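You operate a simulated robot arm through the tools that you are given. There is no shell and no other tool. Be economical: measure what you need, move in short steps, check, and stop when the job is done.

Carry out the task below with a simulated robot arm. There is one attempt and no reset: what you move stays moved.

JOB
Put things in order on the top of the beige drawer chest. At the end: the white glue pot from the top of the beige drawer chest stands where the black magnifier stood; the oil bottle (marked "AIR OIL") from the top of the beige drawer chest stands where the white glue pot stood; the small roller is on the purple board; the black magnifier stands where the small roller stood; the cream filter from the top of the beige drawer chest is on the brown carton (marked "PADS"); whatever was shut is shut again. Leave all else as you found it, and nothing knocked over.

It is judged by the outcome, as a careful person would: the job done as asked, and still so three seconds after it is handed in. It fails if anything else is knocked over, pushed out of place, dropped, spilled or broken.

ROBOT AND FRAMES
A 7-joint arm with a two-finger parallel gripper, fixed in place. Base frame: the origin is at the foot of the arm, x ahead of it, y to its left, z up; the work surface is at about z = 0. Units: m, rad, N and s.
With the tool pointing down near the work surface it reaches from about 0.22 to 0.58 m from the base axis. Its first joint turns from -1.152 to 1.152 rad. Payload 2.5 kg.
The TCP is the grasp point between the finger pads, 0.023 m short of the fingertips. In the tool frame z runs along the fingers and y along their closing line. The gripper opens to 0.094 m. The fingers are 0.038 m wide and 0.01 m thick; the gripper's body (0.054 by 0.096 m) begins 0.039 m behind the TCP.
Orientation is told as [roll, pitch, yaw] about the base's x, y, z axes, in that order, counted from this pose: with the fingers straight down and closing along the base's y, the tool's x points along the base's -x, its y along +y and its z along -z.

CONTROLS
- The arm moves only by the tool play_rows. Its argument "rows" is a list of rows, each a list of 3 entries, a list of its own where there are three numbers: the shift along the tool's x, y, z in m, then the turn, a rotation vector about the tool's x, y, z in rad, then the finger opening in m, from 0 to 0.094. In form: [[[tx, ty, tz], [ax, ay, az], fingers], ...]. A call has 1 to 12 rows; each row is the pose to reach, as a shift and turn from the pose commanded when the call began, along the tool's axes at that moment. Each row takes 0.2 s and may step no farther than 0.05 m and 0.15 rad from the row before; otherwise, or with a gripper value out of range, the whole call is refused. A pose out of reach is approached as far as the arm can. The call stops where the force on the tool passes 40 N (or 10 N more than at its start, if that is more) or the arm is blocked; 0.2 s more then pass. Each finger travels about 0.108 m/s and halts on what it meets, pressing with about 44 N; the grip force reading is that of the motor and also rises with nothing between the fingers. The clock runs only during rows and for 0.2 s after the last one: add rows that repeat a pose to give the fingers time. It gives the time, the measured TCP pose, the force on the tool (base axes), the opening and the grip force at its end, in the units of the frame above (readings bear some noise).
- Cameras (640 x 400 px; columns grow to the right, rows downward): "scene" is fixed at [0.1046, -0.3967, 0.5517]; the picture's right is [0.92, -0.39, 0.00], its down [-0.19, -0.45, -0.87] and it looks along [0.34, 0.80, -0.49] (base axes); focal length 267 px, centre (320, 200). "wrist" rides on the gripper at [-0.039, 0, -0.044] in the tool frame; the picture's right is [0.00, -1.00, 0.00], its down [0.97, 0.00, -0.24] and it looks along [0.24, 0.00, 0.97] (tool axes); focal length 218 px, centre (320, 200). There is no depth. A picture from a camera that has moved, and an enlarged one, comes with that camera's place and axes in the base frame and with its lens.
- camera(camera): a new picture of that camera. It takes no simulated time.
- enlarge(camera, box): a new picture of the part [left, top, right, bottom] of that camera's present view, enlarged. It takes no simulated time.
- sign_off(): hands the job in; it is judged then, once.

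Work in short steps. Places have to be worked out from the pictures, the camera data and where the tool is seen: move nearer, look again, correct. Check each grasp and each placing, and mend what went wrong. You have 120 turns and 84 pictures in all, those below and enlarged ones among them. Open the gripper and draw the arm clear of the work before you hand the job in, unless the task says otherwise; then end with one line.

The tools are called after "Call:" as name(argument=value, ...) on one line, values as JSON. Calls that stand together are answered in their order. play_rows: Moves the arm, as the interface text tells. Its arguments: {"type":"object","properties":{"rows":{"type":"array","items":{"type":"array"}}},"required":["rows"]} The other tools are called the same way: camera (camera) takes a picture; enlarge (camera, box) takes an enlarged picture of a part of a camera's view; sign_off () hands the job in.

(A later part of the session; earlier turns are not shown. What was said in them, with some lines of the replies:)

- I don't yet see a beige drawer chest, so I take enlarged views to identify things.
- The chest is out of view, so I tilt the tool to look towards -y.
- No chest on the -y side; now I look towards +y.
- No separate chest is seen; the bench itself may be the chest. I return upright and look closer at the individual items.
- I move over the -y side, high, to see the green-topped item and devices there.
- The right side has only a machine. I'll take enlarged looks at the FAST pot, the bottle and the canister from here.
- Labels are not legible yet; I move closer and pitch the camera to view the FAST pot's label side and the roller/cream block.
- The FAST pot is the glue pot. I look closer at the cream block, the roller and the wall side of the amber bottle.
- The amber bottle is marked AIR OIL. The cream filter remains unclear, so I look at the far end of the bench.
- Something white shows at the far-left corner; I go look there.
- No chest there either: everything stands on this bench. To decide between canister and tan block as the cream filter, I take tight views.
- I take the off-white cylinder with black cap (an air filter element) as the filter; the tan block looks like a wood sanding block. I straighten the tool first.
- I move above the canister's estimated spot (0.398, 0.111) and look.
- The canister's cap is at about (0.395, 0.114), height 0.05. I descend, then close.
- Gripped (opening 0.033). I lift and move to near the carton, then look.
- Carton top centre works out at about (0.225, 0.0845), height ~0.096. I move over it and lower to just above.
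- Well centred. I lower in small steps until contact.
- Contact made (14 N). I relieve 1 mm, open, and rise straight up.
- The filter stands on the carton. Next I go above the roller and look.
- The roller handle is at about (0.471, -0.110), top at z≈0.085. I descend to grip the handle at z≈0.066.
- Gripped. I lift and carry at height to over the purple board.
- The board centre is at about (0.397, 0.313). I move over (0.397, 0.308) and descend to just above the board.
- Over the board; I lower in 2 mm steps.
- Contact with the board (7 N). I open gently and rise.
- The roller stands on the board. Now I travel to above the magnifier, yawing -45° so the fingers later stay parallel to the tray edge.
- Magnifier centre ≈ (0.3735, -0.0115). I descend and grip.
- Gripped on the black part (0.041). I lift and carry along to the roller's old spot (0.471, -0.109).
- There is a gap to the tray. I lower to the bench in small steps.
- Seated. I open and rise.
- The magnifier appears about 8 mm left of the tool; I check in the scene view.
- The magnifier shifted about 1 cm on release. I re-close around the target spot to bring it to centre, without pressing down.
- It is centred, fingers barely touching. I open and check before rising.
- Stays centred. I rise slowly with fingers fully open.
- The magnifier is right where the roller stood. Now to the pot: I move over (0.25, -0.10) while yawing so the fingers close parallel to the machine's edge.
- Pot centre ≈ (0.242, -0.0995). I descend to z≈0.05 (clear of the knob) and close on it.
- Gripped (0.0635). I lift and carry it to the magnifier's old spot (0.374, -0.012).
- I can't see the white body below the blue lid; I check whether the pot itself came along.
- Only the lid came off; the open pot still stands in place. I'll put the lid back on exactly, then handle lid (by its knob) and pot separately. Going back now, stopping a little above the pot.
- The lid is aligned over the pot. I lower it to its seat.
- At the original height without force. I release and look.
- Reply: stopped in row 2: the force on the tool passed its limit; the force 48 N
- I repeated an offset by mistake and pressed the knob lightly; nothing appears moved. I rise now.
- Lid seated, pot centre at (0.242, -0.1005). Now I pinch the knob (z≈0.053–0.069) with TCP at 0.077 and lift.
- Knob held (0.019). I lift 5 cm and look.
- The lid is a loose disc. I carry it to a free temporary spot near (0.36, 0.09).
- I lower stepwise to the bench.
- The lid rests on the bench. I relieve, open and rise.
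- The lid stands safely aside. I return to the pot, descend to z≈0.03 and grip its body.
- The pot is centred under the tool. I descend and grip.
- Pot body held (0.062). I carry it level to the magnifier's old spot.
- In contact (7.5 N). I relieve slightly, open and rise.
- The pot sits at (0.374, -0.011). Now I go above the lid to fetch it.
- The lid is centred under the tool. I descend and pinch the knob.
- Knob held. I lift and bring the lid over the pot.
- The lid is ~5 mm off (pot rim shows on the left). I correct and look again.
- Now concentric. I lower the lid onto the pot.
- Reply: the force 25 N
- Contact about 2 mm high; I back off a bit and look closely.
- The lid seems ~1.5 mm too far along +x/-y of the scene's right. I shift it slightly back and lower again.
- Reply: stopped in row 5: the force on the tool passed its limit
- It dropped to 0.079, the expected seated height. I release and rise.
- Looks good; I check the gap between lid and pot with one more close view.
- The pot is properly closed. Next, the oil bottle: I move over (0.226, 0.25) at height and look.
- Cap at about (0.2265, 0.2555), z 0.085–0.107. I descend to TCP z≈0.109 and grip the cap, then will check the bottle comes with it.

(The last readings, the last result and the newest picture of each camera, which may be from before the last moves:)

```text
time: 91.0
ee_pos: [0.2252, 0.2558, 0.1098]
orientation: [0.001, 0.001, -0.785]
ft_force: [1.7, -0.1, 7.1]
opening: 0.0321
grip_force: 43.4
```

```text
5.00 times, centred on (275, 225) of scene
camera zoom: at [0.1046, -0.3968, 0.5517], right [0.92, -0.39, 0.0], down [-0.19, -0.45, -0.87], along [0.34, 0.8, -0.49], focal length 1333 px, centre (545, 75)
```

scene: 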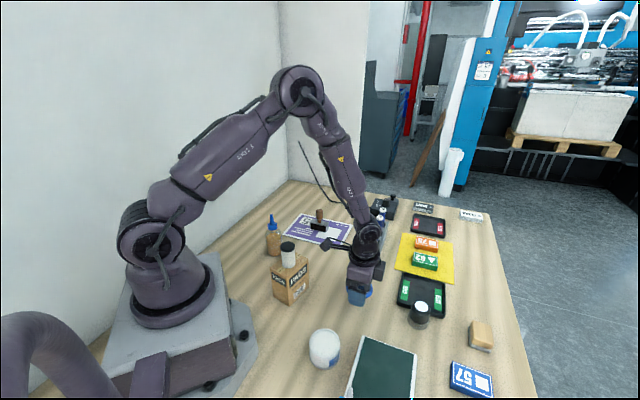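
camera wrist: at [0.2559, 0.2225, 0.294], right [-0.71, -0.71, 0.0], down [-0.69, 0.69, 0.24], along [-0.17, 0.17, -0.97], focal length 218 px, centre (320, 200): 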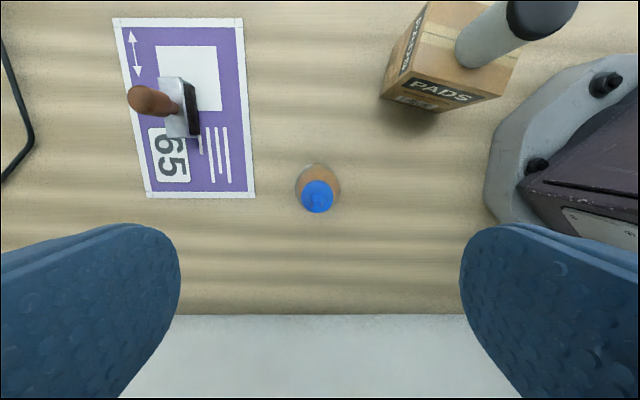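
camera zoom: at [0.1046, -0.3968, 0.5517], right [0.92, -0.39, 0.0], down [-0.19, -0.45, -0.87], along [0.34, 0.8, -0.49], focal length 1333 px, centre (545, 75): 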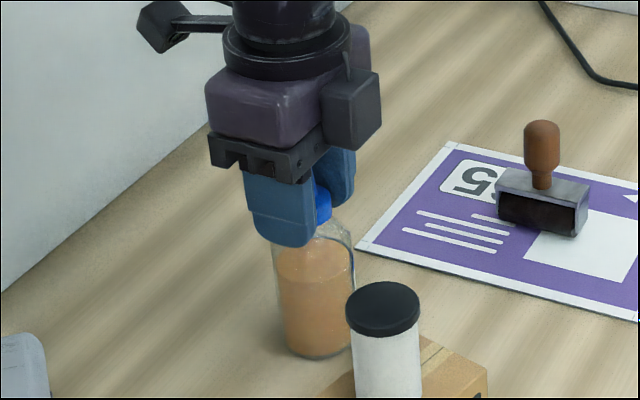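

Gripped on the cap. I lift 3 cm and check.

Call:
play_rows(rows=[[[0, 0, -0.005], [0, 0, 0], 0.015], [[0, 0, -0.015], [0, 0, 0], 0.015], [[0, 0, -0.03], [0, 0, 0], 0.015], [[0, 0, -0.03], [0, 0, 0], 0.015]])

Call:
enlarge(camera="scene", box=[240, 185, 310, 265])

```text
time: 92.0
ee_pos: [0.2237, 0.2535, 0.1405]
orientation: [-0.001, 0.0, -0.784]
ft_force: [0.3, 0.2, -1.6]
opening: 0.0284
grip_force: 44.4
```

```text
5.00 times, centred on (275, 225) of scene
camera zoom: at [0.1046, -0.3967, 0.5517], right [0.92, -0.39, 0.0], down [-0.19, -0.45, -0.87], along [0.34, 0.8, -0.49], focal length 1333 px, centre (545, 75)
```

zoom: 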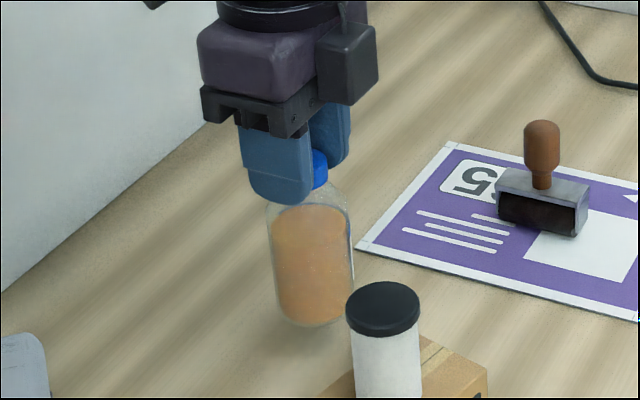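

The bottle lifts with the cap. I raise it further and carry it around the carton via x≈0.335.

Call:
play_rows(rows=[[[0, 0, -0.04], [0, 0, 0], 0.015], [[0, 0, -0.08], [0, 0, 0], 0.015], [[-0.02, 0.007, -0.095], [0, 0, 0], 0.015], [[-0.05, 0.017, -0.095], [0, 0, 0], 0.015], [[-0.083, 0.028, -0.095], [0, 0, 0], 0.015], [[-0.1167, 0.0396, -0.095], [0, 0, 0], 0.015], [[-0.147, 0.009, -0.095], [0, 0, 0], 0.015], [[-0.178, -0.022, -0.095], [0, 0, 0], 0.015], [[-0.209, -0.053, -0.095], [0, 0, 0], 0.015], [[-0.24, -0.084, -0.095], [0, 0, 0], 0.015], [[-0.27, -0.114, -0.095], [0, 0, 0], 0.015], [[-0.3, -0.144, -0.095], [0, 0, 0], 0.015]])

```text
time: 94.6
ee_pos: [0.3369, -0.0564, 0.2371]
orientation: [-0.001, 0.002, -0.783]
ft_force: [0.2, 0.5, -0.1]
opening: 0.0279
grip_force: 43.5
```

Still held. I move over the pot's old spot and descend partway, then look.

Call:
play_rows(rows=[[[0.012, -0.032, 0], [0, 0, 0], 0.015], [[0.024, -0.064, 0], [0, 0, 0], 0.015], [[0.0364, -0.0972, 0], [0, 0, 0], 0.015], [[0.0364, -0.0972, 0], [0, 0, 0], 0.015], [[0.0364, -0.0972, 0.04], [0, 0, 0], 0.015], [[0.0364, -0.0972, 0.08], [0, 0, 0], 0.015], [[0.0364, -0.0972, 0.1], [0, 0, 0], 0.015], [[0.0364, -0.0972, 0.1], [0, 0, 0], 0.015]])

Call:
enlarge(camera="scene", box=[260, 260, 390, 385])

```text
time: 96.4
ee_pos: [0.2413, -0.1034, 0.1346]
orientation: [0.0, 0.001, -0.785]
ft_force: [-1.0, -0.7, -2.2]
opening: 0.0281
grip_force: 44.0
```

```text
3.20 times, centred on (325, 322) of scene
camera zoom: at [0.1047, -0.3967, 0.5517], right [0.92, -0.39, 0.0], down [-0.19, -0.45, -0.87], along [0.34, 0.8, -0.49], focal length 853 px, centre (304, -192)
```

zoom: 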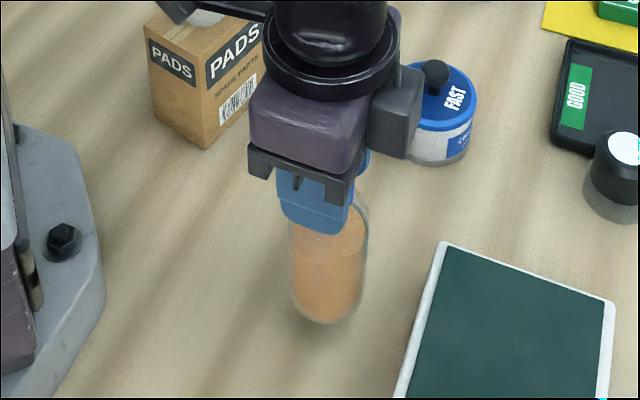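

Vertical and over the spot. I lower in steps.

Call:
play_rows(rows=[[[0, 0.0, 0.01], [0, 0, 0], 0.015], [[0, 0, 0.015], [0, 0, 0], 0.015], [[0, 0, 0.017], [0, 0, 0], 0.015], [[0, 0, 0.019], [0, 0, 0], 0.015]])

```text
time: 97.4
ee_pos: [0.2416, -0.1025, 0.1151]
orientation: [-0.002, 0.002, -0.783]
ft_force: [-0.4, 0.0, -1.6]
opening: 0.0279
grip_force: 43.6
```

Call:
play_rows(rows=[[[0, 0, 0.001], [0, 0, 0], 0.015], [[0, 0, 0.002], [0, 0, 0], 0.015]])

```text
time: 98.0
ee_pos: [0.2413, -0.1011, 0.1144]
orientation: [-0.001, 0.002, -0.786]
ft_force: [0.4, 0.1, -1.7]
opening: 0.0278
grip_force: 44.5
```

Call:
play_rows(rows=[[[0, 0, 0.001], [0, 0, 0], 0.015], [[0, 0, 0.002], [0, 0, 0], 0.015]])

```text
time: 98.6
ee_pos: [0.2413, -0.1014, 0.1154]
orientation: [-0.001, 0.003, -0.786]
ft_force: [-2.6, 0.3, 10.2]
opening: 0.0278
grip_force: 44.6
stopped in row 2: the force on the tool passed its limit (the readings are from after the stop); the commanded pose is now the measured one
```

On the bench. I open slowly, then rise straight up.

Call:
play_rows(rows=[[[0, 0, 0], [0, 0, 0], 0.024], [[0, 0, 0], [0, 0, 0], 0.029], [[0, 0, 0], [0, 0, 0], 0.04], [[0, 0, 0], [0, 0, 0], 0.07], [[0, 0, 0], [0, 0, 0], 0.08], [[0, 0, -0.02], [0, 0, 0], 0.08], [[0, 0, -0.06], [0, 0, 0], 0.08], [[0, 0, -0.1], [0, 0, 0], 0.08]])

Call:
camera(camera="wrist")

```text
time: 100.4
ee_pos: [0.2425, -0.0991, 0.2142]
orientation: [-0.002, 0.006, -0.784]
ft_force: [0.0, 0.4, -0.1]
opening: 0.08
grip_force: 0.1
```

```text
7 pictures are left
camera wrist: at [0.2703, -0.1268, 0.2593], right [-0.71, -0.71, 0.0], down [-0.69, 0.69, 0.24], along [-0.17, 0.17, -0.97], focal length 218 px, centre (320, 200)
```

wrist: 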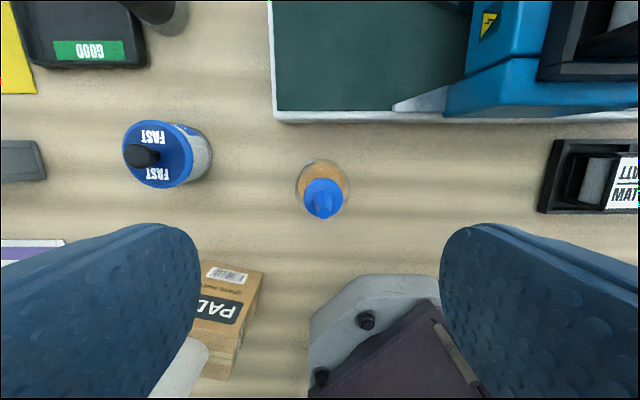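

The bottle stands upright on the pot's old spot. I draw the arm up and clear, then do a final check.

Call:
play_rows(rows=[[[0, 0, -0.04], [0, 0, 0], 0.094], [[0, 0, -0.08], [0, 0, 0], 0.094], [[0, 0, -0.12], [0, 0, 0], 0.094], [[0.004, 0.045, -0.13], [0, 0, 0], 0.094], [[0.008, 0.09, -0.14], [0, 0, 0], 0.094], [[0.012, 0.135, -0.14], [0, 0, 0], 0.094], [[0.016, 0.18, -0.14], [0, 0, 0], 0.094], [[0.018, 0.208, -0.14], [0, 0, 0], 0.094]])

Call:
camera(camera="scene")

Call:
enlarge(camera="scene", box=[200, 190, 510, 400])

```text
time: 102.2
ee_pos: [0.3741, 0.0603, 0.3535]
orientation: [-0.002, 0.004, -0.786]
ft_force: [0.0, 0.0, 0.4]
opening: 0.094
grip_force: 0.1
```

```text
6 pictures are left
```

scene: 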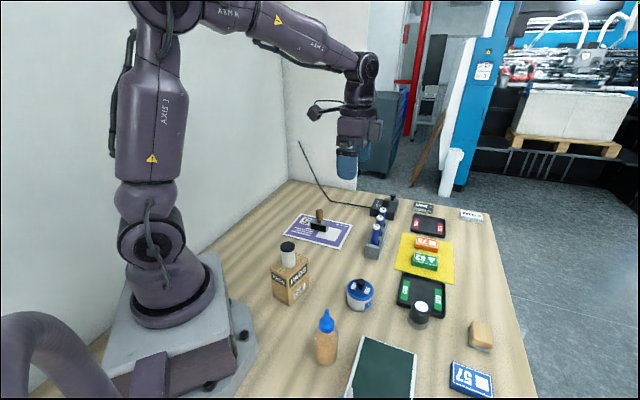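

```text
1.90 times, centred on (355, 295) of scene
camera zoom: at [0.1046, -0.3967, 0.5517], right [0.92, -0.39, 0.0], down [-0.19, -0.45, -0.87], along [0.34, 0.8, -0.49], focal length 508 px, centre (253, 19)
```

zoom: 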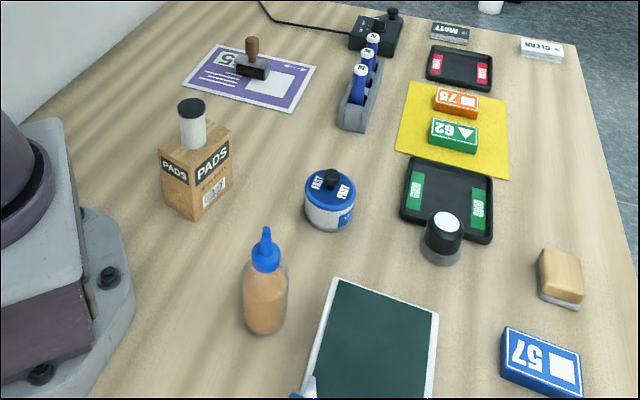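

Everything is in its ordered place and upright, the pot is closed, and the arm is clear with the gripper open. I hand the job in.

Call:
sign_off()

```text
The job is handed in.
```

I handed the job in with all five moves done, nothing knocked over, the pot's lid back on and the arm clear. I never saw a separate beige drawer chest, so I took the bench top as its top. I also took the off-white cylinder with the black cap to be the cream filter, as no item was labelled as one.
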